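You operate a simulated robot arm through the tools that you are given. There is no shell and no other tool. Be economical: measure what you need, move in short steps, check, and stop when the job is done.

You are at the controls of a simulated robot arm. One attempt, no reset.

JOB
Switch off the leak tester and put the t-handle key away.
Fine: dial to zero; the key goes in the parts drawer, shut again.

Only the result counts: the job must be done as asked and must still hold three seconds after the hand-in. Knocking over, shifting, dropping, spilling or breaking anything else fails it.

ROBOT AND FRAMES
A 7-joint arm with a fingered hand on a trunk, on a base that drives. Base frame: it is fixed to the floor where the robot stands at the start and does not move with it; the origin is under the middle of the robot, x ahead of it, y to its left, z up. Lengths are in mm, angles in rad, forces in N, time in s.
Its first joint turns from -1.204 to 3.002 rad. Places, roughly: clamp knob [500, 100, 1000]; inside of the parts drawer [800, -400, 900]; parts drawer [800, -500, 900]; power rocker [500, -100, 900]; pressure dial [500, -100, 1000]. Payload 5 kg.
Tool frame: the origin (TCP) lies between the finger pads and is the grasp point; the fingertips stand 32 mm ahead of it; z points along the fingers, y is the line along which they close. The gripper opens to 160 mm. The gripper's body begins 89 mm behind the TCP. The gripper is a hand of 3 fingers: y runs from the thumb to the fingers, the wrist lies at [0, 0, -252] in the tool frame, and closing takes about 1.5 s.
Orientation is that of the tool frame in the base frame, as a unit quaternion [w, x, y, z]. With the fingers straight down and closing along the base's y, the tool's x points along the base's -x, its y along +y and its z along -z.

CONTROLS
- The arm moves only by the tool drive_tool. Its argument "series" is a list that holds one entry, the list of rows, each a list of 7 numbers: the shift along the base's x, y, z in mm, then the turn, a rotation vector about the base's x, y, z in degrees, then the gripper command, from -1 (fully open) to 1 (shut), values between in proportion. In form: [[[x, y, z, ax, ay, az, jaw], ...]]. A call has 1 to 12 rows; each row is the pose to reach, as a shift and turn from the pose commanded when the call began. A row lasts 0.2 s, in which the tool goes at most 50 mm and 0.15 rad; a call with a longer step from one row to the next is refused whole, and so is a gripper value outside its range. A pose out of reach is approached as far as the arm can. The call stops where the force on the tool passes 80 N (or 10 N more than at its start, if that is more) or the arm is blocked; 0.2 s more then pass. The fingers move at their own pace (about 108 mm/s each) and stop on an object; they squeeze with about 32 N. The grip force told is the motor's: it shows also when the fingers shut on nothing. Time passes only in rows, and 0.2 s behind the last, so rows that repeat a pose let the fingers close. It gives the time, the measured TCP pose, the force on the tool (base axes), the opening and the grip force at its end, in the units of the frame above (readings bear some noise), with the torque about the TCP (base axes, N m) and any sound that the robot's microphone picked up.
- Cameras (640 x 400 px; columns grow to the right, rows downward): "scene" is now at [129.4, -16.3, 1320.4]; the picture's right is [-0.21, -0.98, -0.00], its down [-0.70, 0.15, -0.70] and it looks along [0.68, -0.14, -0.72] (base axes); focal length 214 px, centre (320, 200). "wrist" rides on the gripper at [65, -4, -116] in the tool frame; the picture's right is [0.06, 1.00, 0.00], its down [-0.87, 0.05, -0.49] and it looks along [-0.49, 0.03, 0.87] (tool axes); focal length 261 px, centre (320, 200). There is no depth. A picture from a camera that has moved, and an enlarged one, comes with that camera's place and axes in the base frame and with its lens.
- capture(camera): a new picture of that camera. It takes no simulated time.
- lift_body(by): slides the trunk up (or, below 0, down) by that many mm; the arm and the scene camera ride with it, the base frame stays. It gives what a move gives, with no picture.
- base_move(legs): drives the robot by 1 to 6 legs, each [ahead, left, turn to the left] in mm, mm and rad, along the robot's own axes; the way and the turn of a leg run together, so that a leg with both is an arc; at most 1500 mm and 3.142 rad a leg. The arm and the cameras ride along, it lands a little off, and it stops where it bumps. It gives what a move gives.
- set_grasp(shape): the hand has 3 fingers and takes this shape, open, in about a second: jaw (thumb against the fingers, like two jaws); tri (thumb and two fingers); tip (a fingertip pinch); poke (one finger out to press); point (the index stretched); flat (the hand flat); cup (the hand cupped); fist (a fist). The gripper value then closes the fingers along that shape, each until it touches; the sizes above hold for jaw. It gives what a move gives, with no picture.
- turn_head(pan, tilt): turns the head with the scene camera to pan (to the left, within 1.501 rad either way) and tilt (down, from -0.506 to 1.204), counted from straight ahead of the robot. It gives what a move gives.
- zoom(camera, box): a new picture of the part [left, top, right, bottom] of that camera's present view, enlarged. It takes no simulated time.
- job_done(): hands the job in; it is judged then, once.

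Go step by step. Nothing tells you exact positions but the pictures and the camera data: compare them with the known pose of the tool, close in by small moves and look again before you grip or let go. The budget is 120 turns and 78 pictures, counting those below and the enlarged ones. Unless the task says otherwise, let go and move clear before handing in, and close with one line.

The tools are called after "Call:" as a command line: name --argument value ..., lists and objects as JSON in quotes. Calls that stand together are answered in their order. drive_tool: Moves the arm, as the interface text tells. Its arguments: {"type":"object","properties":{"series":{"type":"array","items":{"type":"array","items":{"type":"array","items":{"type":"number"}}}}},"required":["series"]} The other tools are called the same way: lift_body (by) slides the trunk up or down; set_grasp (shape) gives the hand a shape; base_move (legs) drives the base; turn_head (pan, tilt) turns the head that bears the scene camera; capture (camera) takes a picture; zoom (camera, box) takes an enlarged picture of a part of a camera's view; job_done () hands the job in.

At the start:

```text
time_s: 0.0
tcp_pos: [626.1, -729.8, 1213.5]
tcp_rot: [0.0, 0.0, 1.0, 0.0]
force: [0.0, -0.3, -0.4]
ft_torque: [0.04, 0.0, 0.0]
gripper_width: 160.1
grip_force: 0.2
shape: jaw
trunk travel left (down, up): [-500.0, 440.0]
robot x, y, heading: [-0.4, -0.7, -0.001]
head pan, tilt: [-0.208, 0.801]
```

scene: 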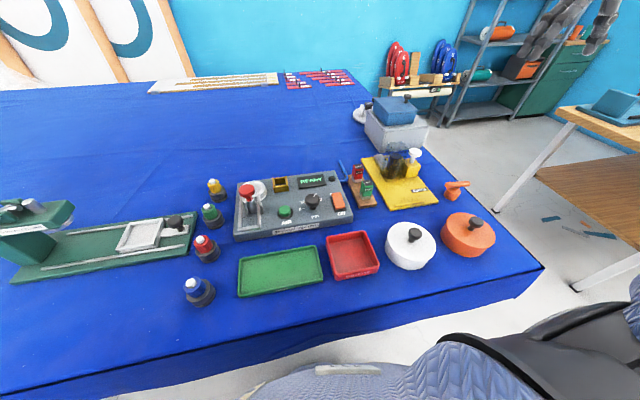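
wrist: 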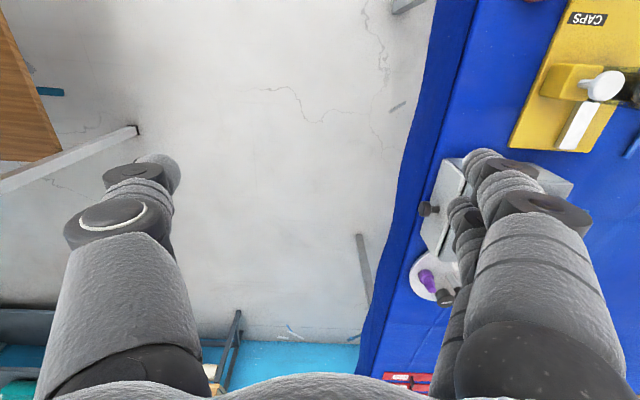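

I see a table with a grey panel (tester), with dial and rocker, a yellow fixture, and a grey box that may be the parts drawer. I'll zoom in to identify the panel, the drawer and the key.

Call:
zoom --camera "scene" --box '[220, 150, 380, 250]'

Call:
zoom --camera "scene" --box '[330, 80, 490, 220]'

```text
4.00 times, centred on (300, 200) of scene
camera zoom: at [129.4, -16.3, 1320.4], right [-0.21, -0.98, 0.0], down [-0.7, 0.15, -0.7], along [0.68, -0.14, -0.72], focal length 858 px, centre (400, 200)
```

zoom: 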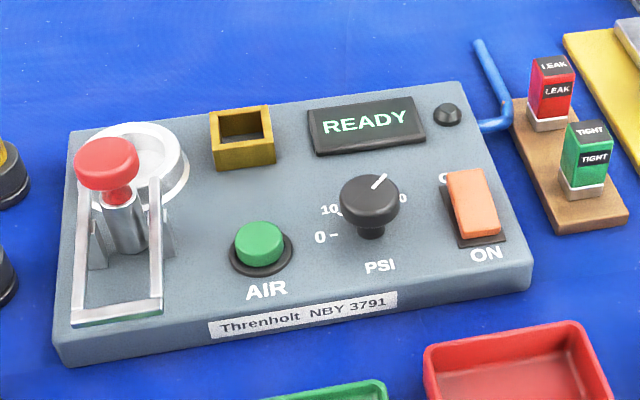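

```text
2.86 times, centred on (410, 150) of scene
camera zoom: at [129.4, -16.3, 1320.4], right [-0.21, -0.98, 0.0], down [-0.7, 0.15, -0.7], along [0.68, -0.14, -0.72], focal length 613 px, centre (63, 343)
```

zoom: 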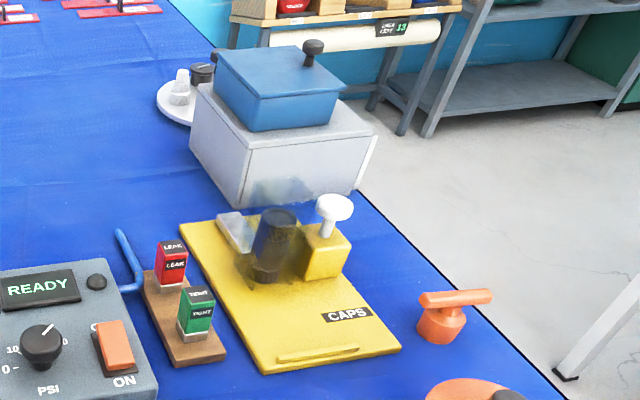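

The drawer box's knob seems to face -y, off the right table edge. I'll look closer at the orange T-shaped object, the blue rod and the box.

Call:
zoom --camera "scene" --box '[425, 165, 489, 205]'

Call:
zoom --camera "scene" --box '[322, 150, 386, 190]'

Call:
zoom --camera "wrist" --box '[340, 100, 640, 310]'

Call:
zoom --camera "scene" --box '[284, 170, 364, 220]'

```text
10.00 times, centred on (457, 185) of scene
camera zoom: at [129.4, -16.3, 1320.4], right [-0.21, -0.98, 0.0], down [-0.7, 0.15, -0.7], along [0.68, -0.14, -0.72], focal length 2145 px, centre (-1050, 350)
```

zoom: 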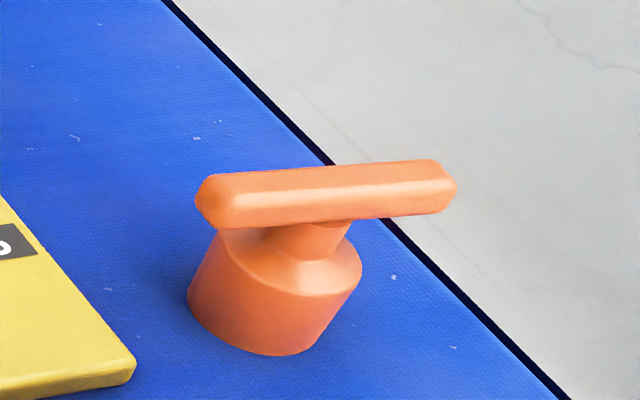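

```text
10.00 times, centred on (354, 170) of scene
camera zoom: at [129.4, -16.3, 1320.4], right [-0.21, -0.98, 0.0], down [-0.7, 0.15, -0.7], along [0.68, -0.14, -0.72], focal length 2145 px, centre (-20, 500)
```

zoom: 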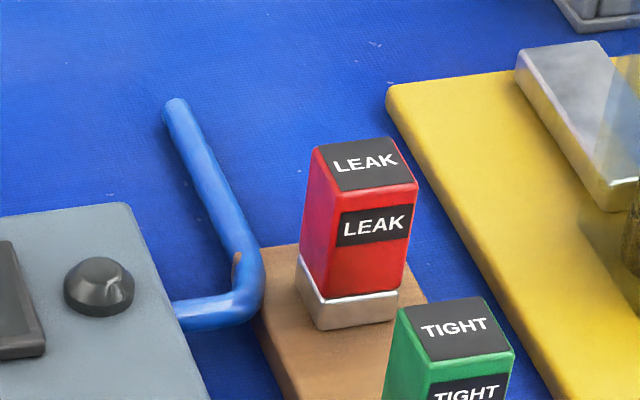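

```text
1.90 times, centred on (490, 205) of wrist
camera zoom: at [560.7, -732.0, 1329.8], right [-0.06, 1.0, 0.0], down [0.87, 0.05, 0.49], along [0.49, 0.03, -0.87], focal length 496 px, centre (-4, 190)
```

zoom: 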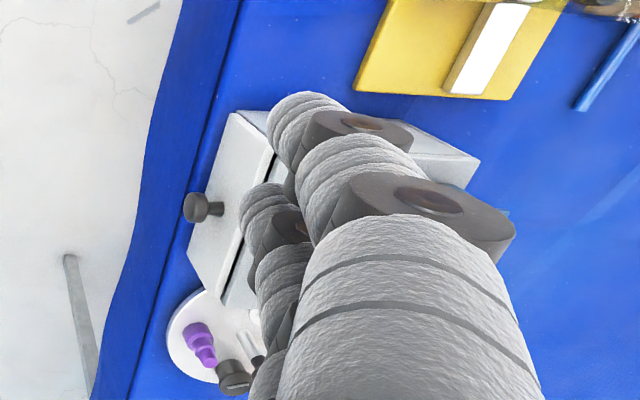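

```text
8.00 times, centred on (324, 195) of scene
camera zoom: at [129.4, -16.3, 1320.4], right [-0.21, -0.98, 0.0], down [-0.7, 0.15, -0.7], along [0.68, -0.14, -0.72], focal length 1716 px, centre (288, 240)
```

zoom: 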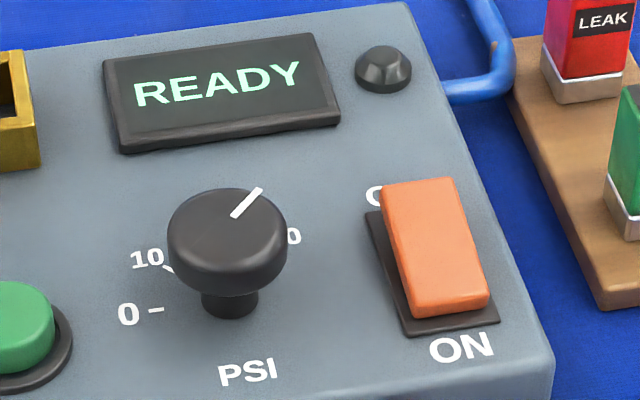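

The orange T-shaped piece is the t-handle key. On the tester, the rocker is ON and the dial points past 10. Next I'll bring the wrist camera over the work to triangulate.

Call:
drive_tool --series '[[[-30, 40, 0, 0, 0, 0, -1], [-60, 80, 0, 0, 0, 0, -1], [-90, 120, 0, 0, 0, 0, -1], [-120, 160, 0, 0, 0, 0, -1], [-150, 200, 0, 0, 0, 0, -1], [-180, 240, 0, 0, 0, 0, -1], [-200, 280, 0, 0, 0, 0, -1], [-215, 320, 0, 0, 0, 0, -1], [-220, 360, 0, 0, 0, 0, -1]]]'

Call:
capture --camera "wrist"

```text
time_s: 2.0
tcp_pos: [405.7, -368.4, 1216.5]
tcp_rot: [0.001, 0.0, 1.0, -0.001]
force: [0.8, 0.4, -0.3]
ft_torque: [-0.06, 0.01, 0.03]
gripper_width: 159.9
grip_force: 0.0
shape: jaw
trunk travel left (down, up): [-500.0, 440.0]
robot x, y, heading: [-4.5, 2.6, 0.004]
head pan, tilt: [-0.208, 0.801]
```

```text
69 pictures are left
camera wrist: at [339.0, -370.9, 1331.9], right [-0.06, 1.0, 0.0], down [0.87, 0.05, 0.49], along [0.49, 0.03, -0.87], focal length 261 px, centre (320, 200)
```

wrist: 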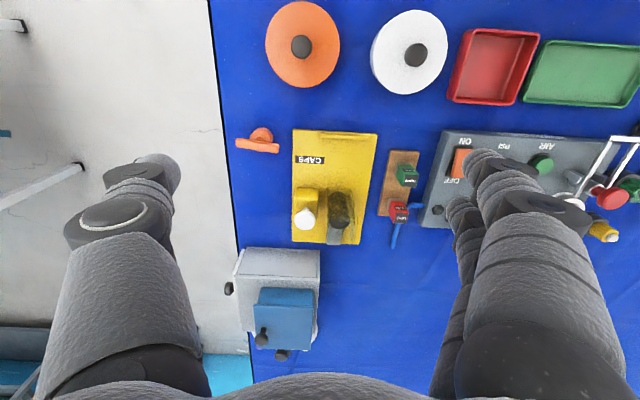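

The key is at the right table edge with its bar running along y. I'll zoom both cameras on it for triangulation.

Call:
zoom --camera "wrist" --box '[220, 110, 316, 170]'

Call:
zoom --camera "scene" --box '[400, 150, 496, 210]'

```text
6.67 times, centred on (268, 140) of wrist
camera zoom: at [339.0, -370.9, 1331.9], right [-0.06, 1.0, 0.0], down [0.87, 0.05, 0.49], along [0.49, 0.03, -0.87], focal length 1738 px, centre (667, 600)
```

zoom: 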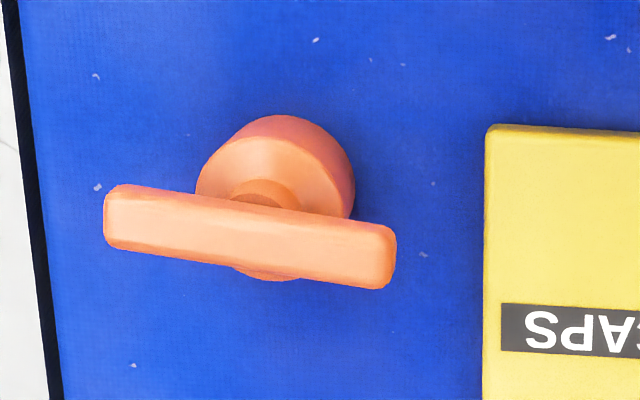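

```text
6.67 times, centred on (448, 180) of scene
camera zoom: at [129.2, -15.3, 1320.4], right [-0.21, -0.98, 0.0], down [-0.7, 0.15, -0.7], along [0.68, -0.14, -0.72], focal length 1430 px, centre (-533, 333)
```

zoom: 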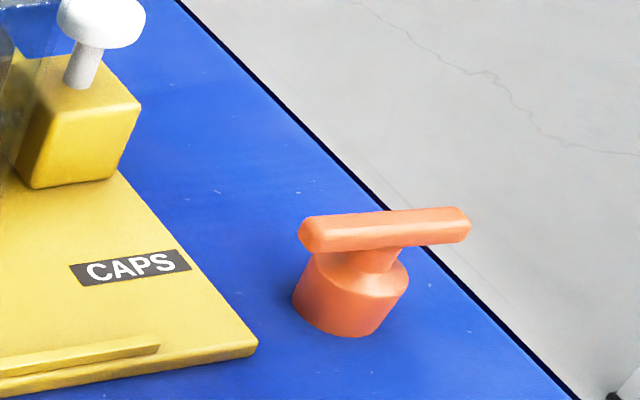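

The key bar is centred near (470, -461) with its top at z≈937. The drawer knob is near (808, -547), facing -y. Shifting the base right would bring everything in reach, so I'll look right first to check it's free.

Call:
turn_head --pan -1.2 --tilt 0.8

Call:
capture --camera "scene"

```text
time_s: 3.3
tcp_pos: [405.8, -368.8, 1217.0]
tcp_rot: [0.0, 0.0, 1.0, 0.001]
force: [-0.6, 0.9, -0.1]
ft_torque: [-0.01, -0.01, -0.02]
gripper_width: 160.2
grip_force: 0.0
shape: jaw
trunk travel left (down, up): [-500.0, 440.0]
robot x, y, heading: [-2.0, 2.7, -0.003]
head pan, tilt: [-1.201, 0.799]
```

```text
66 pictures are left
camera scene: at [79.6, -74.7, 1320.6], right [-0.93, -0.36, 0.0], down [-0.26, 0.67, -0.7], along [0.25, -0.65, -0.72], focal length 214 px, centre (320, 200)
```

scene: 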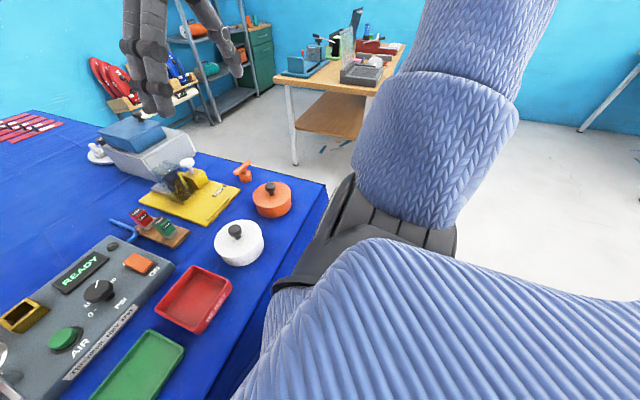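

The floor to the right is clear, so I'll drive 400 mm right and look ahead again.

Call:
base_move --legs '[[0, -400, 0]]'

Call:
turn_head --pan 0.0 --tilt 0.75

Call:
capture --camera "scene"

```text
time_s: 5.8
tcp_pos: [403.2, -767.8, 1216.0]
tcp_rot: [0.0, 0.001, 1.0, 0.001]
force: [0.7, -0.3, -0.6]
ft_torque: [0.05, -0.01, 0.0]
gripper_width: 160.0
grip_force: 0.0
shape: jaw
trunk travel left (down, up): [-500.0, 440.0]
robot x, y, heading: [0.3, -398.9, -0.002]
head pan, tilt: [-1.201, 0.799]
```

```text
time_s: 7.2
tcp_pos: [404.1, -767.6, 1216.4]
tcp_rot: [0.0, 0.0, 1.0, 0.0]
force: [-0.2, -0.5, 0.3]
ft_torque: [-0.01, 0.01, -0.01]
gripper_width: 159.7
grip_force: 0.1
shape: jaw
trunk travel left (down, up): [-500.0, 440.0]
robot x, y, heading: [-1.4, -396.5, 0.0]
head pan, tilt: [0.0, 0.75]
```

```text
65 pictures are left
camera scene: at [133.1, -398.2, 1324.6], right [0.0, -1.0, 0.0], down [-0.68, 0.0, -0.73], along [0.73, 0.0, -0.68], focal length 214 px, centre (320, 200)
```

scene: 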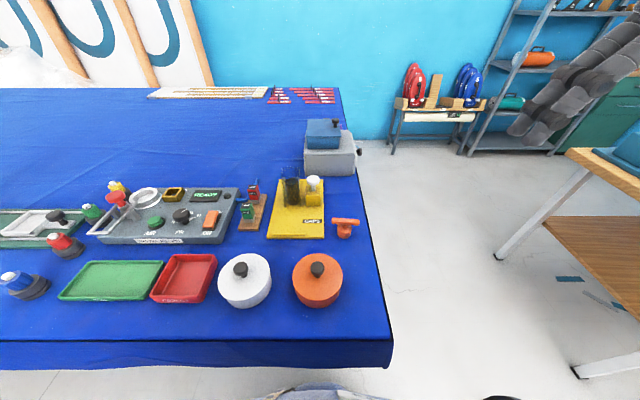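

The drawer box is ahead and right of the yellow fixture. I'll move the tool outside the table edge facing the drawer's knob, yawed 90° so the fingers close along x.

Call:
drive_tool --series '[[[33, 7, -5, 0, 0, 7.5, -1], [66, 14, -10, 0, 0, 15, -1], [99, 21, -15, 0, 0, 22.5, -1], [132, 28, -20, 0, 0, 30, -1], [165, 35, -25, 0, 0, 37.5, -1], [198, 42, -30, 0, 0, 45, -1], [231, 49, -35, 0, 0, 52.5, -1], [264, 56, -40, 0, 0, 60, -1], [297, 63, -45, 0, 0, 67.5, -1], [330, 70, -50, 0, 0, 75, -1], [363, 77, -55, 0, 0, 82.5, -1], [396, 84, -60, 0, 0, 90, -1]]]'

Call:
capture --camera "wrist"

Call:
zoom --camera "scene" --box '[284, 100, 380, 190]'

```text
time_s: 9.8
tcp_pos: [783.2, -693.9, 1139.3]
tcp_rot: [-0.008, 0.707, -0.707, 0.0]
force: [0.1, 0.1, -0.3]
ft_torque: [-0.01, 0.03, -0.01]
gripper_width: 159.9
grip_force: 0.0
shape: jaw
out of reach, approached as far as the arm can: row 11, 12
trunk travel left (down, up): [-500.0, 440.0]
robot x, y, heading: [2.1, -398.1, 0.002]
head pan, tilt: [0.0, 0.75]
```

```text
64 pictures are left
camera wrist: at [786.0, -759.7, 1253.2], right [-1.0, -0.06, -0.01], down [-0.06, 0.86, 0.5], along [-0.02, 0.5, -0.87], focal length 261 px, centre (320, 200)
```

wrist: 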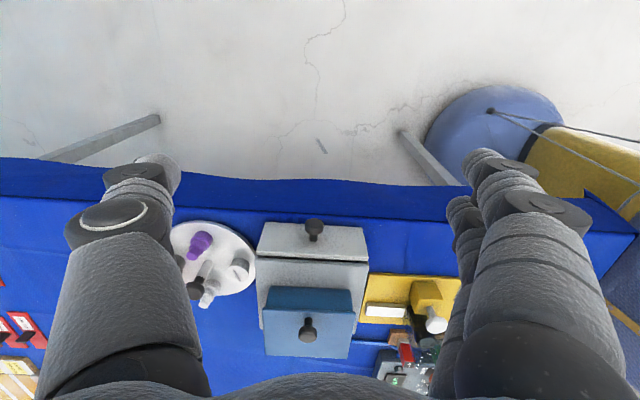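

```text
4.44 times, centred on (332, 145) of scene
camera zoom: at [134.6, -398.3, 1324.4], right [0.0, -1.0, 0.0], down [-0.68, 0.0, -0.73], along [0.73, 0.0, -0.68], focal length 953 px, centre (267, 444)
```

zoom: 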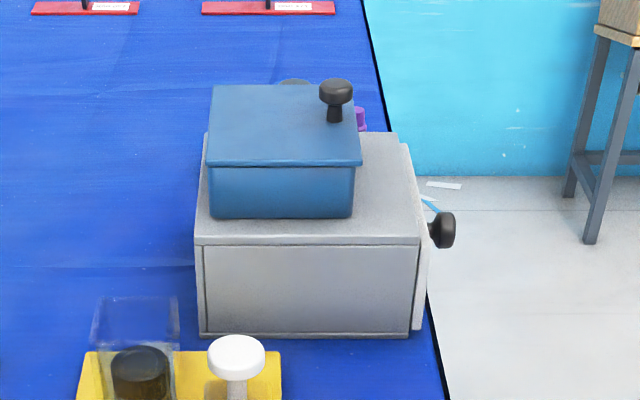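

The knob triangulates to about (785, -536, 945). I want to see the finger layout before approaching.

Call:
zoom --camera "scene" --box '[360, 0, 520, 140]'

Call:
zoom --camera "wrist" --box '[240, 200, 400, 300]'

```text
2.86 times, centred on (440, 70) of scene
camera zoom: at [134.6, -398.3, 1324.4], right [0.0, -1.0, 0.0], down [-0.68, 0.0, -0.73], along [0.73, 0.0, -0.68], focal length 613 px, centre (-23, 571)
```

zoom: 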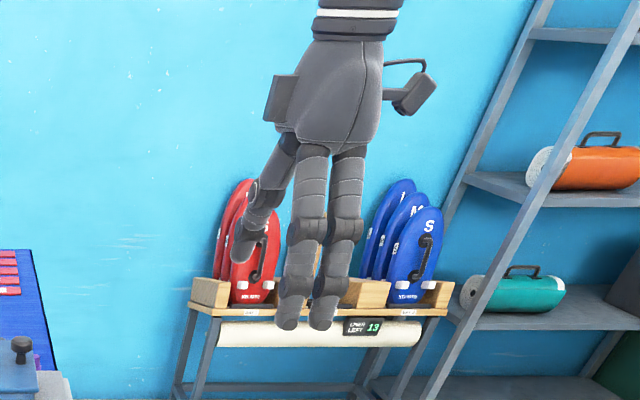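

```text
4.00 times, centred on (320, 250) of wrist
camera zoom: at [786.0, -759.7, 1253.2], right [-1.0, -0.06, -0.01], down [-0.06, 0.86, 0.5], along [-0.02, 0.5, -0.87], focal length 1043 px, centre (320, 0)
```

zoom: 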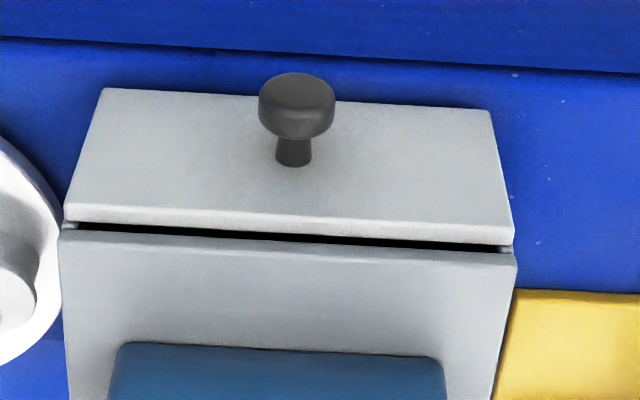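

The hand has two fingers spaced about 34 mm opposite a centred thumb, which is workable for the knob. I'll half-close, descend outside the drawer front, and check the pose.

Call:
drive_tool --series '[[[0, 0, -45, 0, 0, 0, 0], [0, 10, -90, 0, 0, 0, 0], [0, 20, -135, 0, 0, 0, 0], [0, 30, -180, 0, 0, 0, 0], [0, 30, -180, 0, 0, 0, 0]]]'

Call:
capture --camera "wrist"

Call:
zoom --camera "scene" --box '[290, 70, 450, 190]'

```text
time_s: 10.9
tcp_pos: [780.7, -663.8, 959.0]
tcp_rot: [0.0, -0.706, 0.708, 0.0]
force: [-0.3, -0.3, 0.1]
ft_torque: [-0.02, 0.0, 0.01]
gripper_width: 80.7
grip_force: 0.0
shape: jaw
trunk travel left (down, up): [-500.0, 440.0]
robot x, y, heading: [2.6, -396.6, 0.0]
head pan, tilt: [0.0, 0.75]
```

```text
60 pictures are left
camera wrist: at [784.4, -728.5, 1073.4], right [-1.0, -0.06, 0.0], down [-0.05, 0.87, 0.49], along [-0.03, 0.49, -0.87], focal length 261 px, centre (320, 200)
```

wrist: 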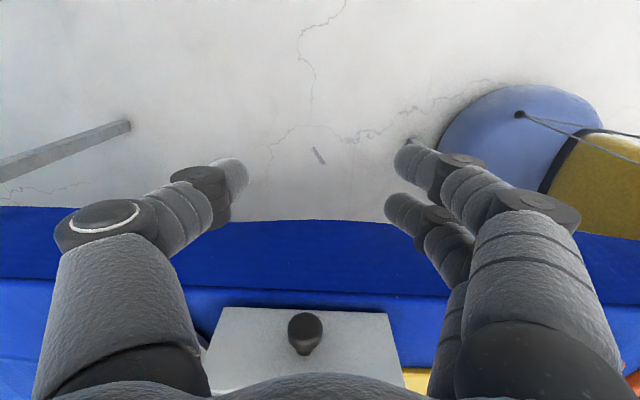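

```text
3.33 times, centred on (370, 130) of scene
camera zoom: at [132.9, -398.0, 1324.7], right [0.0, -1.0, 0.0], down [-0.68, 0.0, -0.73], along [0.73, 0.0, -0.68], focal length 715 px, centre (153, 433)
```

zoom: 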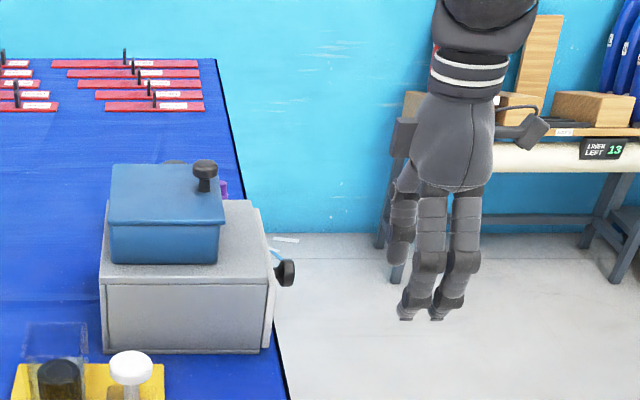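

Pose tracks well, with the tool at (781, -664, 959) and the knob at (785, -536, 945). I'll slide in toward the knob.

Call:
drive_tool --series '[[[4, 35, -8, 0, 0, 0, 0], [4, 70, -14, 0, 0, 0, 0], [4, 95, -14, 0, 0, 0, 0], [4, 110, -14, 0, 0, 0, 0], [4, 121, -14, 0, 0, 0, 0]]]'

Call:
zoom --camera "scene" --box '[310, 80, 406, 180]'

Call:
capture --camera "wrist"

```text
time_s: 12.2
tcp_pos: [774.6, -564.8, 942.3]
tcp_rot: [0.004, -0.707, 0.707, 0.002]
force: [-0.5, -0.7, 0.1]
ft_torque: [0.01, 0.03, 0.01]
gripper_width: 80.8
grip_force: 0.1
shape: jaw
out of reach, approached as far as the arm can: row 3, 4, 5
trunk travel left (down, up): [-500.0, 440.0]
robot x, y, heading: [0.8, -400.0, -0.003]
head pan, tilt: [0.0, 0.75]
```

```text
4.00 times, centred on (358, 130) of scene
camera zoom: at [133.4, -398.2, 1324.6], right [0.0, -1.0, 0.0], down [-0.68, 0.0, -0.73], along [0.73, 0.0, -0.68], focal length 858 px, centre (168, 480)
```

zoom: 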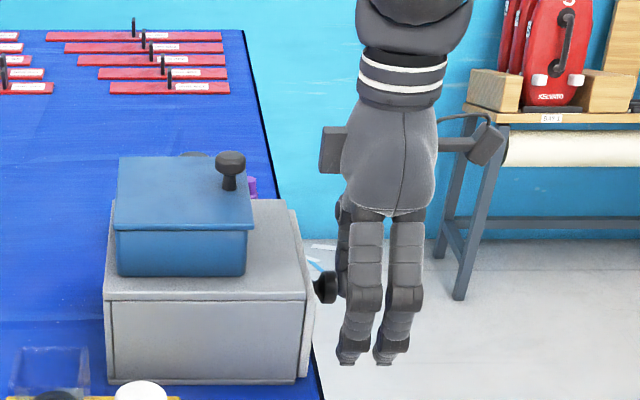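

```text
57 pictures are left
camera wrist: at [777.9, -628.7, 1056.5], right [-1.0, -0.06, 0.0], down [-0.06, 0.87, 0.5], along [-0.03, 0.5, -0.87], focal length 261 px, centre (320, 200)
```

wrist: 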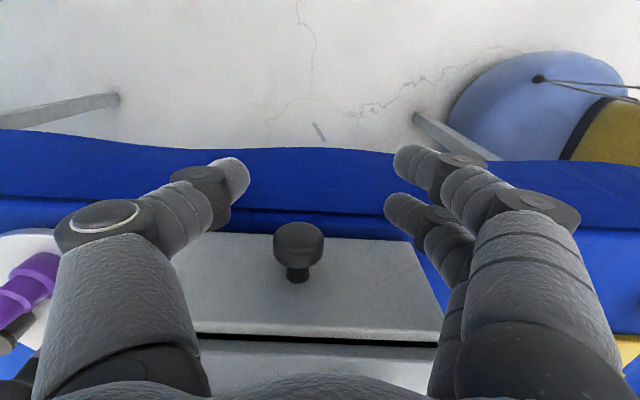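

The 90° yaw limits reach here: it stopped at y=-565, short of the knob. I'll look down at the base and floor to see whether the robot can move closer.

Call:
zoom --camera "wrist" --box '[400, 0, 640, 180]'

Call:
turn_head --pan -0.7 --tilt 1.2

Call:
capture --camera "scene"

```text
2.22 times, centred on (520, 90) of wrist
camera zoom: at [777.9, -628.7, 1056.5], right [-1.0, -0.06, 0.0], down [-0.06, 0.87, 0.5], along [-0.03, 0.5, -0.87], focal length 579 px, centre (-124, 444)
```

zoom: 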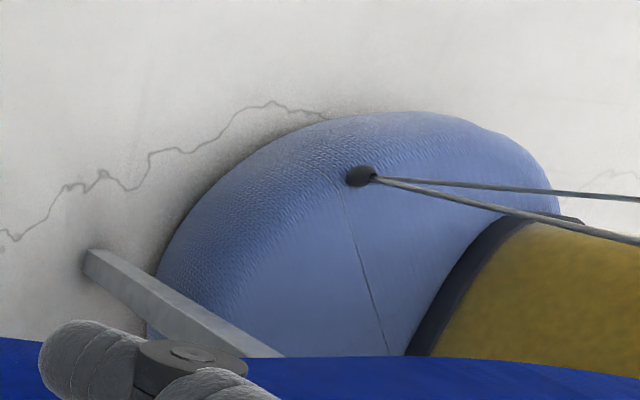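

```text
time_s: 13.2
tcp_pos: [774.1, -563.4, 942.8]
tcp_rot: [-0.004, 0.707, -0.707, -0.001]
force: [-0.1, 0.1, 0.7]
ft_torque: [0.02, 0.0, -0.01]
gripper_width: 80.5
grip_force: 0.1
shape: jaw
trunk travel left (down, up): [-500.0, 440.0]
robot x, y, heading: [-3.7, -398.7, 0.0]
head pan, tilt: [-0.7, 1.201]
```

```text
55 pictures are left
camera scene: at [93.4, -434.0, 1292.9], right [-0.64, -0.76, 0.0], down [-0.71, 0.6, -0.36], along [0.28, -0.23, -0.93], focal length 214 px, centre (320, 200)
```

scene: 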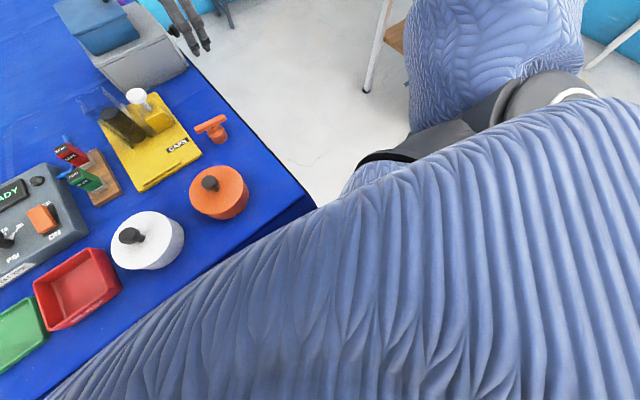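

The base is about 290 mm in radius, and a table leg stands ahead of it. The aisle to the right of the table is free, so I'll back the tool off and drive into the aisle beside the drawer.

Call:
drive_tool --series '[[[-20, -40, 40, 0, 0, 0, 0], [-50, -70, 80, 0, 0, 0, 0], [-90, -90, 110, 0, 0, 0, 0], [-130, -100, 140, 0, 0, 0, 0], [-170, -100, 160, 0, 0, 0, 0]]]'

Call:
base_move --legs '[[0, -560, 0], [350, 0, 0]]'

Call:
turn_head --pan 0.8 --tilt 0.8

Call:
capture --camera "scene"

```text
refused: row 1 steps farther than a row can; nothing moved
```

```text
time_s: 18.4
tcp_pos: [1136.6, -1113.1, 941.6]
tcp_rot: [-0.003, 0.713, -0.701, -0.003]
force: [-0.2, 0.1, -0.8]
ft_torque: [0.01, 0.01, -0.02]
gripper_width: 80.6
grip_force: 0.1
shape: jaw
trunk travel left (down, up): [-500.0, 440.0]
robot x, y, heading: [356.3, -959.4, 0.019]
head pan, tilt: [-0.7, 1.201]
```

```text
time_s: 20.0
tcp_pos: [1136.2, -1112.9, 941.9]
tcp_rot: [-0.004, 0.713, -0.701, -0.002]
force: [0.0, 0.3, 0.3]
ft_torque: [-0.01, -0.02, 0.03]
gripper_width: 80.8
grip_force: 0.0
shape: jaw
trunk travel left (down, up): [-500.0, 440.0]
robot x, y, heading: [356.5, -964.9, 0.016]
head pan, tilt: [0.799, 0.799]
```

```text
54 pictures are left
camera scene: at [464.9, -901.4, 1320.6], right [0.73, -0.69, 0.0], down [-0.49, -0.52, -0.7], along [0.48, 0.51, -0.72], focal length 214 px, centre (320, 200)
```

scene: 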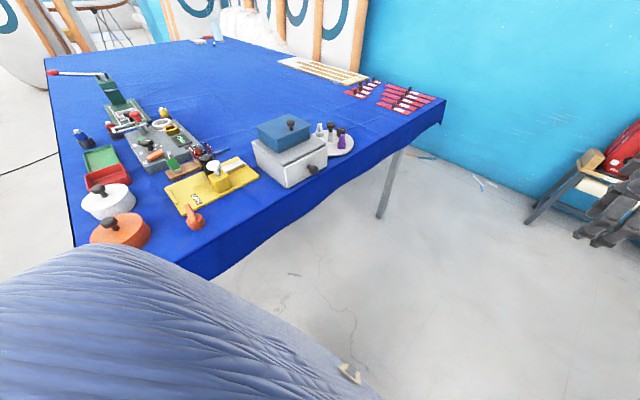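

Now I'm beside the table with a clear view of the drawer. I'll bring the tool around in front of the drawer knob.

Call:
drive_tool --series '[[[-29, 35, 12, 0, 0, 0, 0], [-58, 70, 24, 0, 0, 0, 0], [-87, 105, 36, 0, 0, 0, 0], [-116, 140, 48, 0, 0, 0, 0], [-145, 175, 60, 0, 0, 0, 0], [-174, 210, 72, 0, 0, 0, 0], [-203, 245, 84, 0, 0, 0, 0], [-232, 280, 96, 0, 0, 0, 0], [-261, 315, 108, 0, 0, 0, 0], [-290, 350, 118, 0, 0, 0, 0], [-319, 385, 118, 0, 0, 0, 0], [-351, 415, 118, 0, 0, 0, 0]]]'

Call:
zoom --camera "wrist" --box '[220, 170, 420, 310]'

Call:
zoom --camera "scene" --box '[230, 100, 370, 200]'

```text
time_s: 22.6
tcp_pos: [844.6, -1021.8, 1059.4]
tcp_rot: [-0.006, 0.712, -0.702, -0.006]
force: [0.2, 0.7, -0.2]
ft_torque: [0.02, 0.03, -0.01]
gripper_width: 80.1
grip_force: 0.0
shape: jaw
out of reach, approached as far as the arm can: row 1, 2, 3, 4, 5, 6, 7, 8, 9, 10, 11, 12
trunk travel left (down, up): [-500.0, 440.0]
robot x, y, heading: [358.4, -964.1, 0.017]
head pan, tilt: [0.799, 0.799]
```

```text
2.86 times, centred on (320, 240) of wrist
camera zoom: at [849.1, -1088.4, 1173.4], right [-1.0, -0.08, 0.0], down [-0.07, 0.86, 0.51], along [-0.04, 0.5, -0.86], focal length 745 px, centre (320, 86)
```

zoom: 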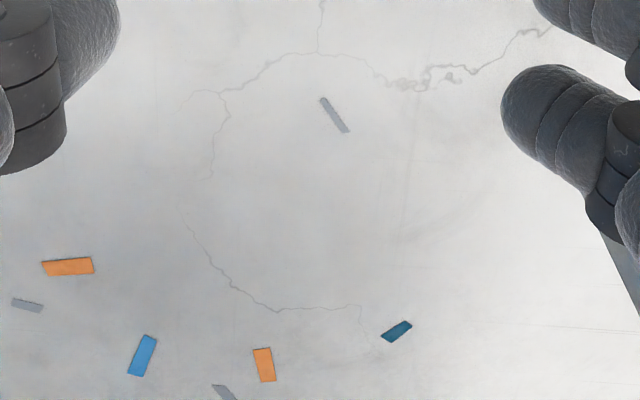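

```text
4.00 times, centred on (300, 150) of scene
camera zoom: at [465.4, -901.4, 1320.5], right [0.73, -0.69, 0.0], down [-0.49, -0.52, -0.7], along [0.48, 0.51, -0.72], focal length 858 px, centre (400, 400)
```

zoom: 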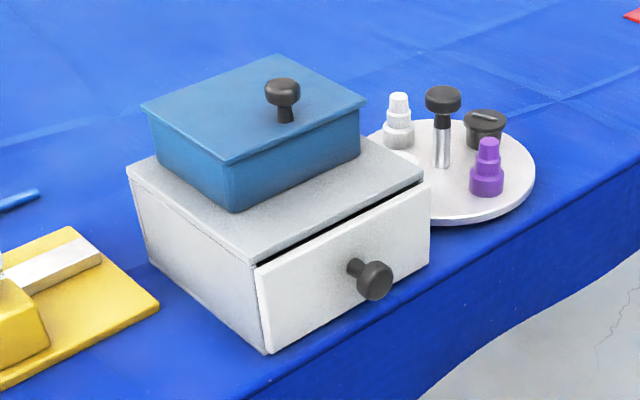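

The arm's wrist is limited at this azimuth. Turning the base 90° left makes the drawer job the same as the comfortable starting posture, so I'll unwind the tool yaw, raise it, then turn the base.

Call:
drive_tool --series '[[[0, -15, 10, 0, 0, -7.6, 0], [0, -30, 20, 0, 0, -15.2, 0], [0, -45, 30, 0, 0, -22.8, 0], [0, -60, 40, 0, 0, -30.4, 0], [0, -75, 50, 0, 0, -38, 0], [0, -90, 60, 0, 0, -45.6, 0], [0, -105, 70, 0, 0, -53.2, 0], [0, -120, 80, 0, 0, -60.8, 0], [0, -135, 90, 0, 0, -68.4, 0], [0, -150, 100, 0, 0, -76, 0], [0, -165, 110, 0, 0, -83.5, 0], [0, -180, 120, 0, 0, -90, 0]]]'

```text
time_s: 25.2
tcp_pos: [842.2, -1202.4, 1174.4]
tcp_rot: [0.003, -0.008, 1.0, -0.001]
force: [0.5, 0.2, 0.4]
ft_torque: [0.0, -0.03, 0.0]
gripper_width: 80.4
grip_force: 0.2
shape: jaw
trunk travel left (down, up): [-500.0, 440.0]
robot x, y, heading: [356.1, -965.0, 0.016]
head pan, tilt: [0.799, 0.799]
```

Tool is unwound at z 1174, so I'll turn the base left to face the table's right side.

Call:
base_move --legs '[[0, 0, 1.555]]'

Call:
turn_head --pan -0.3 --tilt 0.8

Call:
capture --camera "scene"

```text
time_s: 29.3
tcp_pos: [625.4, -490.2, 1173.7]
tcp_rot: [0.004, -0.696, 0.718, 0.001]
force: [-1.4, -0.2, -0.4]
ft_torque: [0.0, 0.0, 0.02]
gripper_width: 80.2
grip_force: 0.1
shape: jaw
trunk travel left (down, up): [-500.0, 440.0]
robot x, y, heading: [356.5, -961.5, 1.535]
head pan, tilt: [0.799, 0.799]
```

```text
time_s: 30.6
tcp_pos: [623.9, -489.6, 1174.1]
tcp_rot: [0.003, -0.695, 0.719, 0.001]
force: [0.0, -0.5, 0.1]
ft_torque: [0.01, 0.0, -0.01]
gripper_width: 80.3
grip_force: 0.0
shape: jaw
trunk travel left (down, up): [-500.0, 440.0]
robot x, y, heading: [356.5, -960.8, 1.538]
head pan, tilt: [-0.3, 0.799]
```

```text
51 pictures are left
camera scene: at [387.4, -834.2, 1320.6], right [0.95, -0.33, 0.0], down [-0.23, -0.68, -0.7], along [0.23, 0.66, -0.72], focal length 214 px, centre (320, 200)
```

scene: 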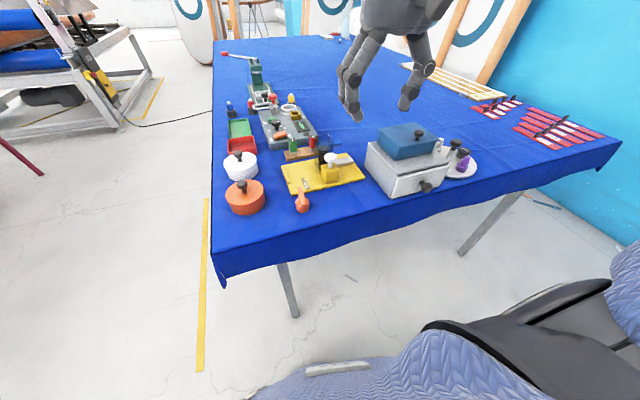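

Facing the table now. I'll move the tool in front of the drawer knob and re-triangulate.

Call:
drive_tool --series '[[[0, -45, 0, 0, 0, 0.5, 0], [10, -90, 0, 0, 0, 1, 0], [45, -120, 0, 0, 0, 1.5, 0], [85, -140, -10, 0, 0, 2, 0], [125, -155, -30, 0, 0, 2, 0], [156, -165, -65, 0, 0, 2, 0], [160, -170, -110, 0, 0, 2, 0]]]'

Call:
zoom --camera "wrist" --box '[220, 200, 420, 340]'

Call:
zoom --camera "scene" --box '[350, 110, 490, 210]'

```text
time_s: 32.2
tcp_pos: [749.4, -644.3, 1141.9]
tcp_rot: [-0.003, 0.708, -0.706, -0.001]
force: [0.2, -0.1, -0.3]
ft_torque: [-0.02, 0.02, 0.0]
gripper_width: 80.3
grip_force: 0.0
shape: jaw
out of reach, approached as far as the arm can: row 6, 7
trunk travel left (down, up): [-500.0, 440.0]
robot x, y, heading: [357.7, -959.7, 1.535]
head pan, tilt: [-0.3, 0.799]
```

```text
2.86 times, centred on (320, 270) of wrist
camera zoom: at [753.9, -709.9, 1256.4], right [-1.0, -0.06, 0.0], down [-0.06, 0.87, 0.5], along [-0.03, 0.5, -0.87], focal length 745 px, centre (320, 0)
```

zoom: 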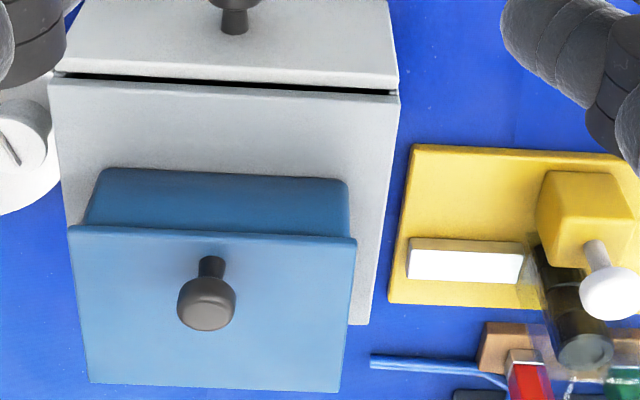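

```text
4.00 times, centred on (420, 160) of scene
camera zoom: at [388.2, -834.6, 1320.6], right [0.94, -0.33, 0.0], down [-0.23, -0.68, -0.7], along [0.23, 0.66, -0.72], focal length 858 px, centre (-80, 360)
```

zoom: 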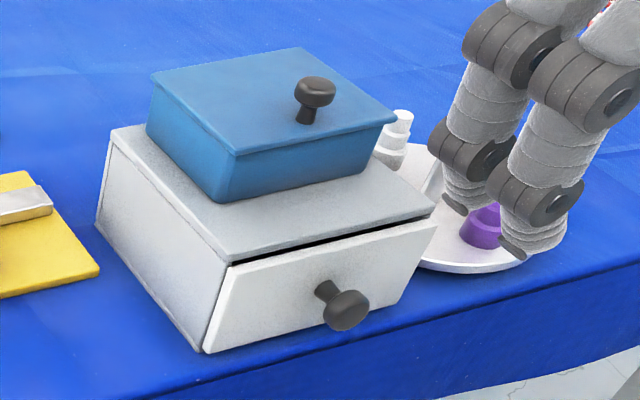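

The tool is too far to the robot's right at short distance. I'll turn the base about 0.5 rad right to bring the drawer more ahead.

Call:
base_move --legs '[[0, 0, -0.5]]'

Call:
drive_tool --series '[[[-10, 40, 0, 0, 0, 5, 0], [-20, 80, 0, 0, 0, 10, 0], [-30, 120, 0, 0, 0, 15, 0], [-40, 160, 0, 0, 0, 20, 0], [-50, 190, 0, 0, 0, 25, 0], [-60, 210, -10, 0, 0, 28.6, 0], [-65, 220, -50, 0, 0, 28.6, 0], [-65, 220, -50, 0, 0, 28.6, 0]]]'

```text
time_s: 34.0
tcp_pos: [855.3, -876.2, 1142.6]
tcp_rot: [0.005, -0.506, 0.862, 0.0]
force: [-0.9, -0.3, -0.6]
ft_torque: [-0.02, 0.04, -0.01]
gripper_width: 80.3
grip_force: 0.0
shape: jaw
trunk travel left (down, up): [-500.0, 440.0]
robot x, y, heading: [357.0, -960.3, 1.024]
head pan, tilt: [-0.3, 0.799]
```

```text
time_s: 35.9
tcp_pos: [789.1, -654.3, 1092.5]
tcp_rot: [0.004, -0.703, 0.711, 0.001]
force: [0.0, 0.0, -0.3]
ft_torque: [0.02, -0.06, -0.02]
gripper_width: 80.2
grip_force: 0.0
shape: jaw
trunk travel left (down, up): [-500.0, 440.0]
robot x, y, heading: [358.6, -960.9, 1.028]
head pan, tilt: [-0.3, 0.799]
```

That works. The tool is at (789, -654, 1092), so I'll re-measure the knob.

Call:
capture --camera "scene"

Call:
zoom --camera "wrist" --box '[220, 200, 420, 340]'

```text
48 pictures are left
camera scene: at [445.0, -865.1, 1320.8], right [0.66, -0.75, 0.0], down [-0.54, -0.48, -0.7], along [0.52, 0.46, -0.72], focal length 214 px, centre (320, 200)
```

scene: 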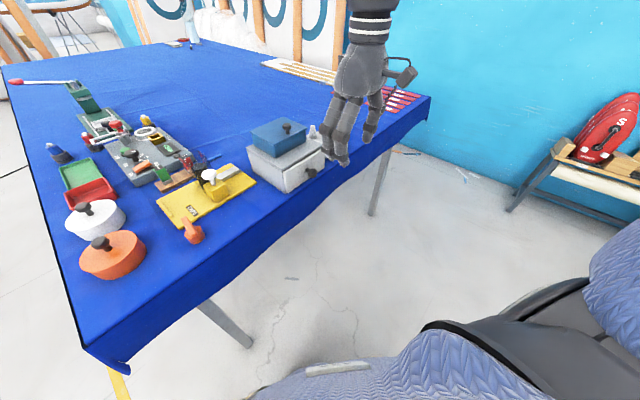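

```text
2.86 times, centred on (320, 270) of wrist
camera zoom: at [792.9, -719.9, 1207.5], right [-1.0, -0.05, 0.0], down [-0.05, 0.87, 0.5], along [-0.02, 0.5, -0.87], focal length 745 px, centre (320, 0)
```

zoom: 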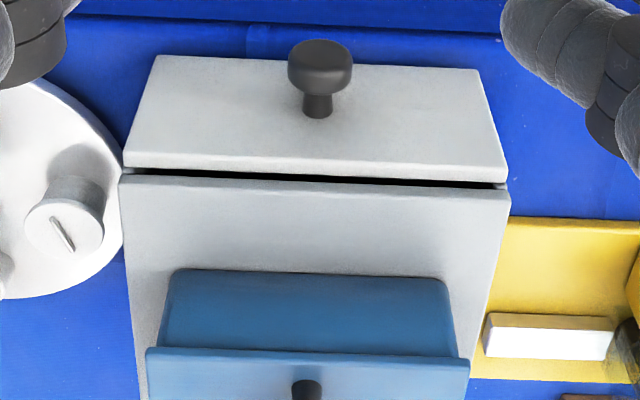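

The knob is confirmed at (785, -537, 946). I'll descend, then slide in.

Call:
drive_tool --series '[[[-4, 0, -45, 0, 0, 0.7, 0], [-4, 10, -90, 0, 0, 0.7, 0], [-4, 15, -130, 0, 0, 0.7, 0], [-4, 30, -147, 0, 0, 0.7, 0], [-4, 60, -147, 0, 0, 0.7, 0], [-4, 90, -147, 0, 0, 0.7, 0], [-4, 100, -147, 0, 0, 0.7, 0], [-4, 110, -147, 0, 0, 0.7, 0]]]'

Call:
capture --camera "wrist"

Call:
zoom --camera "scene" --box '[240, 90, 380, 200]'

```text
time_s: 37.6
tcp_pos: [785.6, -545.9, 945.1]
tcp_rot: [-0.003, 0.708, -0.706, -0.001]
force: [0.6, -0.5, 0.0]
ft_torque: [0.0, -0.01, 0.0]
gripper_width: 80.1
grip_force: 0.1
shape: jaw
trunk travel left (down, up): [-500.0, 440.0]
robot x, y, heading: [360.2, -965.1, 1.021]
head pan, tilt: [-0.3, 0.799]
```

```text
46 pictures are left
camera wrist: at [789.0, -610.7, 1059.5], right [-1.0, -0.06, 0.0], down [-0.06, 0.87, 0.5], along [-0.03, 0.5, -0.87], focal length 261 px, centre (320, 200)
```

wrist: 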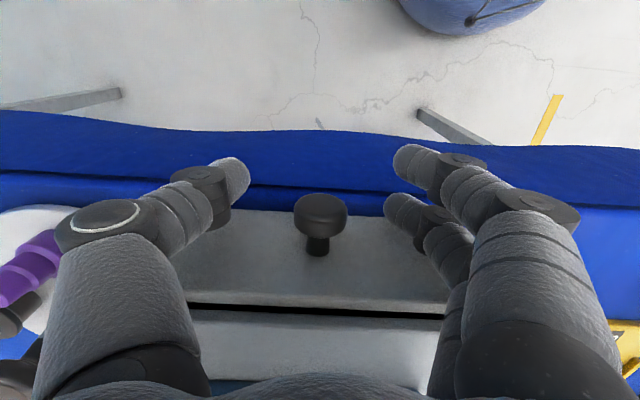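

```text
3.64 times, centred on (310, 145) of scene
camera zoom: at [446.1, -863.9, 1320.5], right [0.66, -0.75, 0.0], down [-0.54, -0.48, -0.7], along [0.52, 0.46, -0.72], focal length 780 px, centre (356, 400)
```

zoom: 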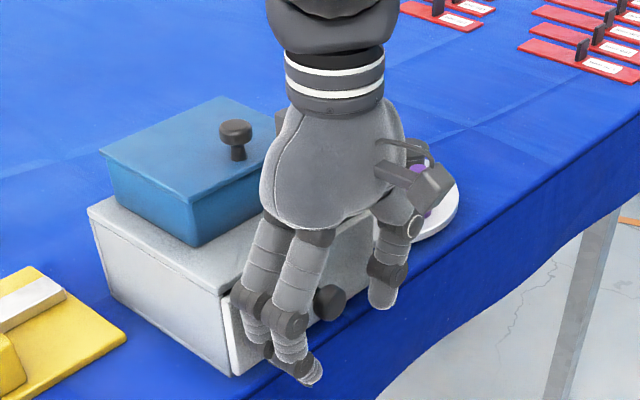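

The knob sits between thumb and fingers, so I'll close the hand.

Call:
drive_tool --series '[[[0, 0, 0, 0, 0, 0, 0.4], [0, 0, 0, 0, 0, 0, 0.6], [0, 0, 0, 0, 0, 0, 0.8], [0, 0, 0, 0, 0, 0, 1], [0, 0, 0, 0, 0, 0, 1], [0, 0, 0, 0, 0, 0, 1]]]'

Call:
capture --camera "wrist"

```text
time_s: 39.0
tcp_pos: [785.9, -545.0, 943.9]
tcp_rot: [-0.003, 0.707, -0.707, -0.001]
force: [1.7, 0.0, -16.1]
ft_torque: [-0.05, 0.05, 0.07]
gripper_width: 0.0
grip_force: 32.2
shape: jaw
trunk travel left (down, up): [-500.0, 440.0]
robot x, y, heading: [361.3, -966.5, 1.027]
head pan, tilt: [-0.3, 0.799]
```

```text
44 pictures are left
camera wrist: at [789.4, -611.0, 1058.6], right [-1.0, -0.06, 0.0], down [-0.06, 0.87, 0.5], along [-0.03, 0.49, -0.87], focal length 261 px, centre (320, 200)
```

wrist: 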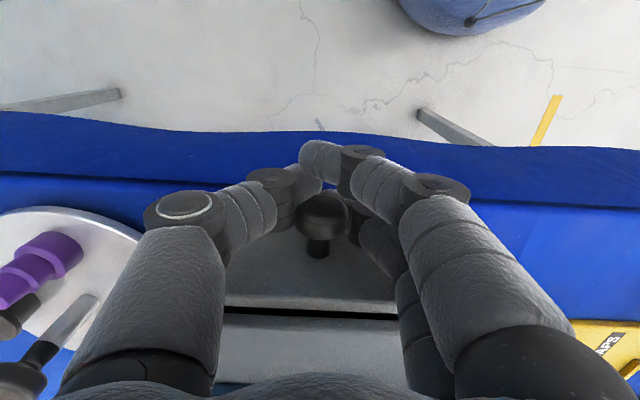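

The fingers shut around the knob with some contact force. I'll try a gentle pull along -y and see whether the drawer follows.

Call:
drive_tool --series '[[[0, -10, 0, 0, 0, 0, 1], [0, -20, 0, 0, 0, 0, 1], [0, -30, 0, 0, 0, 0, 1]]]'

Call:
capture --camera "wrist"

```text
time_s: 39.9
tcp_pos: [785.7, -574.6, 943.7]
tcp_rot: [-0.003, 0.708, -0.706, -0.001]
force: [1.0, -0.3, -16.9]
ft_torque: [-0.09, 0.08, 0.09]
gripper_width: 0.4
grip_force: 31.9
shape: jaw
trunk travel left (down, up): [-500.0, 440.0]
robot x, y, heading: [363.3, -960.0, 1.033]
head pan, tilt: [-0.3, 0.799]
```

```text
43 pictures are left
camera wrist: at [789.7, -641.0, 1058.5], right [-1.0, -0.06, 0.0], down [-0.06, 0.87, 0.5], along [-0.03, 0.5, -0.87], focal length 261 px, centre (320, 200)
```

wrist: 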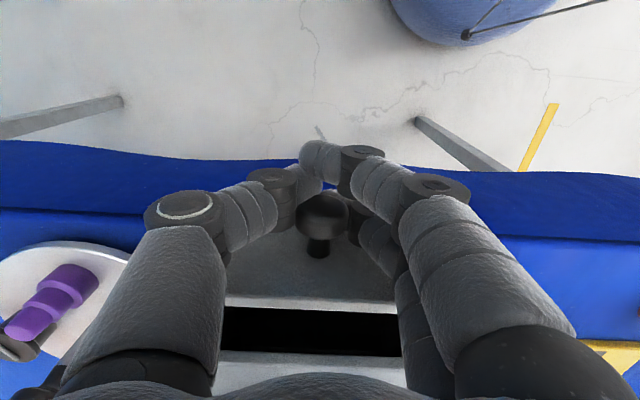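

The drawer follows the hand, so I'll keep pulling it out.

Call:
drive_tool --series '[[[0, -15, 0, 0, 0, 0, 1], [0, -30, 0, 0, 0, 0, 1], [0, -45, 0, 0, 0, 0, 1], [0, -60, 0, 0, 0, 0, 1], [0, -70, 0, 0, 0, 0, 1], [0, -80, 0, 0, 0, 0, 1]]]'

Call:
capture --camera "wrist"

Call:
capture --camera "scene"

```text
time_s: 41.2
tcp_pos: [785.7, -656.2, 944.1]
tcp_rot: [-0.002, 0.708, -0.706, -0.001]
force: [2.3, -1.0, -17.9]
ft_torque: [-0.09, 0.03, 0.04]
gripper_width: 0.0
grip_force: 32.3
shape: jaw
trunk travel left (down, up): [-500.0, 440.0]
robot x, y, heading: [360.1, -955.7, 1.028]
head pan, tilt: [-0.3, 0.799]
```

```text
42 pictures are left
camera wrist: at [790.1, -720.3, 1058.9], right [-1.0, -0.06, 0.0], down [-0.06, 0.87, 0.5], along [-0.03, 0.5, -0.87], focal length 261 px, centre (320, 200)
```

wrist: 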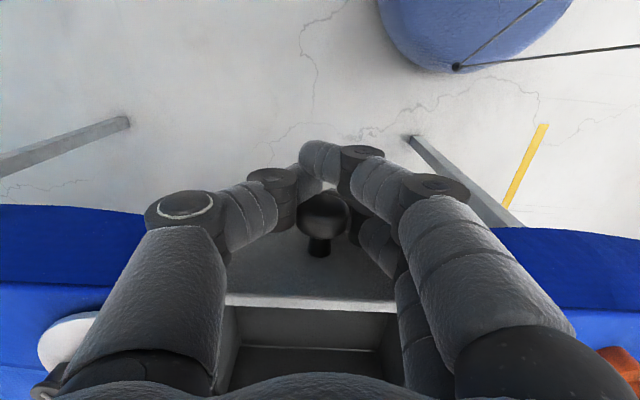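

```text
41 pictures are left
camera scene: at [446.7, -864.0, 1320.5], right [0.66, -0.75, 0.0], down [-0.54, -0.48, -0.7], along [0.52, 0.46, -0.72], focal length 214 px, centre (320, 200)
```

scene: 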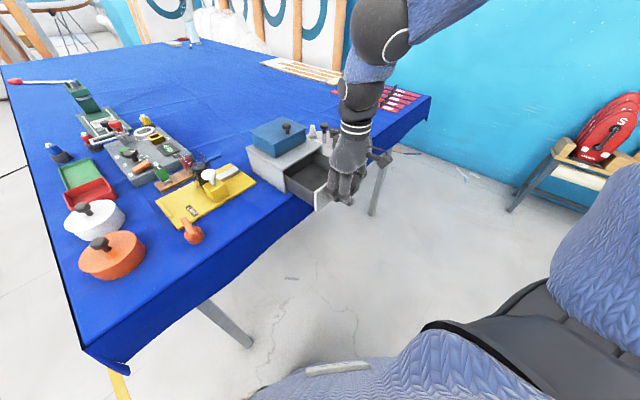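

The drawer is open about 110 mm. I'll release the knob, back off, and rise.

Call:
drive_tool --series '[[[0, 0, 0, 0, 0, 0, 0.4], [0, 0, 0, 0, 0, 0, 0], [0, 0, 0, 0, 0, 0, 0], [0, -10, 0, 0, 0, 0, 0], [0, -25, 15, 0, 0, 0, 0], [0, -30, 60, 0, 0, 0, 0], [0, -30, 105, 0, 0, 0, 0], [0, -30, 150, 0, 0, 0, 0]]]'

Call:
zoom --camera "scene" --box '[240, 100, 380, 220]'

Call:
capture --camera "wrist"

```text
time_s: 43.0
tcp_pos: [785.1, -684.6, 1096.4]
tcp_rot: [-0.003, 0.707, -0.707, -0.002]
force: [-0.1, 0.6, 0.5]
ft_torque: [0.05, 0.02, 0.02]
gripper_width: 79.4
grip_force: 0.1
shape: jaw
out of reach, approached as far as the arm can: row 5
trunk travel left (down, up): [-500.0, 440.0]
robot x, y, heading: [359.0, -962.8, 1.025]
head pan, tilt: [-0.3, 0.799]
```

```text
3.33 times, centred on (310, 160) of scene
camera zoom: at [444.9, -865.1, 1320.7], right [0.66, -0.75, 0.0], down [-0.54, -0.48, -0.7], along [0.52, 0.46, -0.72], focal length 715 px, centre (353, 333)
```

zoom: 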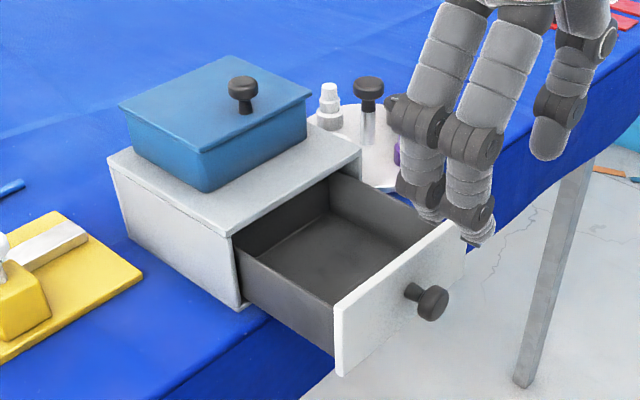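

```text
39 pictures are left
camera wrist: at [788.7, -752.0, 1211.1], right [-1.0, -0.06, 0.0], down [-0.06, 0.87, 0.5], along [-0.03, 0.5, -0.87], focal length 261 px, centre (320, 200)
```

wrist: 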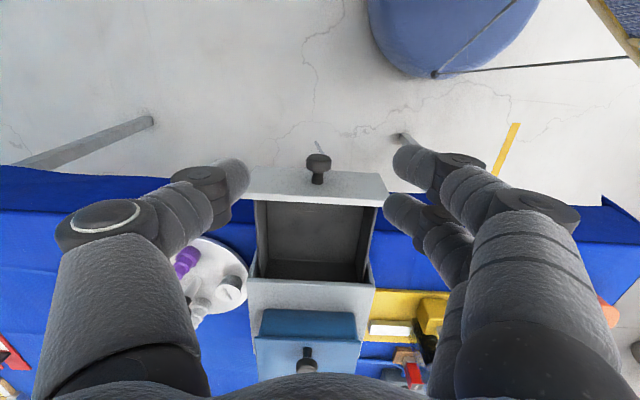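

The drawer interior spans about x 728–842, y -520…-613. Next I'll move over to the key at about (470, -461).

Call:
drive_tool --series '[[[-20, 15, 20, 0, 0, 0, 0], [-55, 38, 30, 0, 0, 0, 0], [-90, 60, 30, 0, 0, -1, 0], [-125, 83, 30, 0, 0, -2, 0], [-160, 105, 30, 0, 0, -3, 0], [-195, 128, 30, 0, 0, -4, 0], [-230, 150, 30, 0, 0, -5, 0], [-265, 173, 30, 0, 0, -6, 0], [-295, 195, 20, 0, 0, -6, 0], [-315, 205, 14, 0, 0, -6, 0]]]'

Call:
capture --camera "wrist"

```text
time_s: 45.2
tcp_pos: [663.0, -598.4, 1123.6]
tcp_rot: [0.003, -0.67, 0.742, 0.002]
force: [0.9, -1.0, -0.1]
ft_torque: [-0.04, 0.0, 0.0]
gripper_width: 79.8
grip_force: 0.1
shape: jaw
out of reach, approached as far as the arm can: row 5, 6, 7, 8, 9, 10
trunk travel left (down, up): [-500.0, 440.0]
robot x, y, heading: [357.5, -961.0, 1.024]
head pan, tilt: [-0.3, 0.799]
```

```text
38 pictures are left
camera wrist: at [660.6, -663.1, 1237.8], right [-1.0, 0.04, 0.0], down [0.04, 0.87, 0.5], along [0.02, 0.5, -0.87], focal length 261 px, centre (320, 200)
```

wrist: 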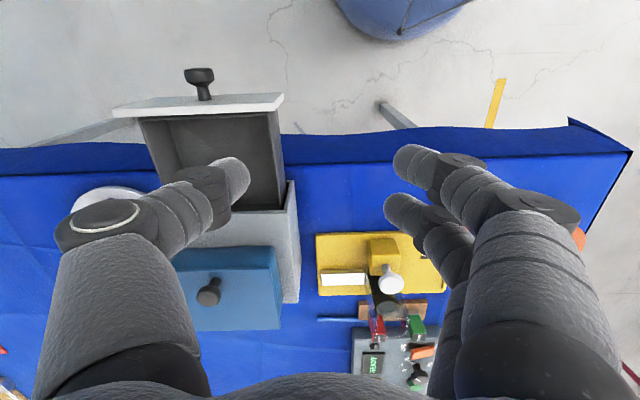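

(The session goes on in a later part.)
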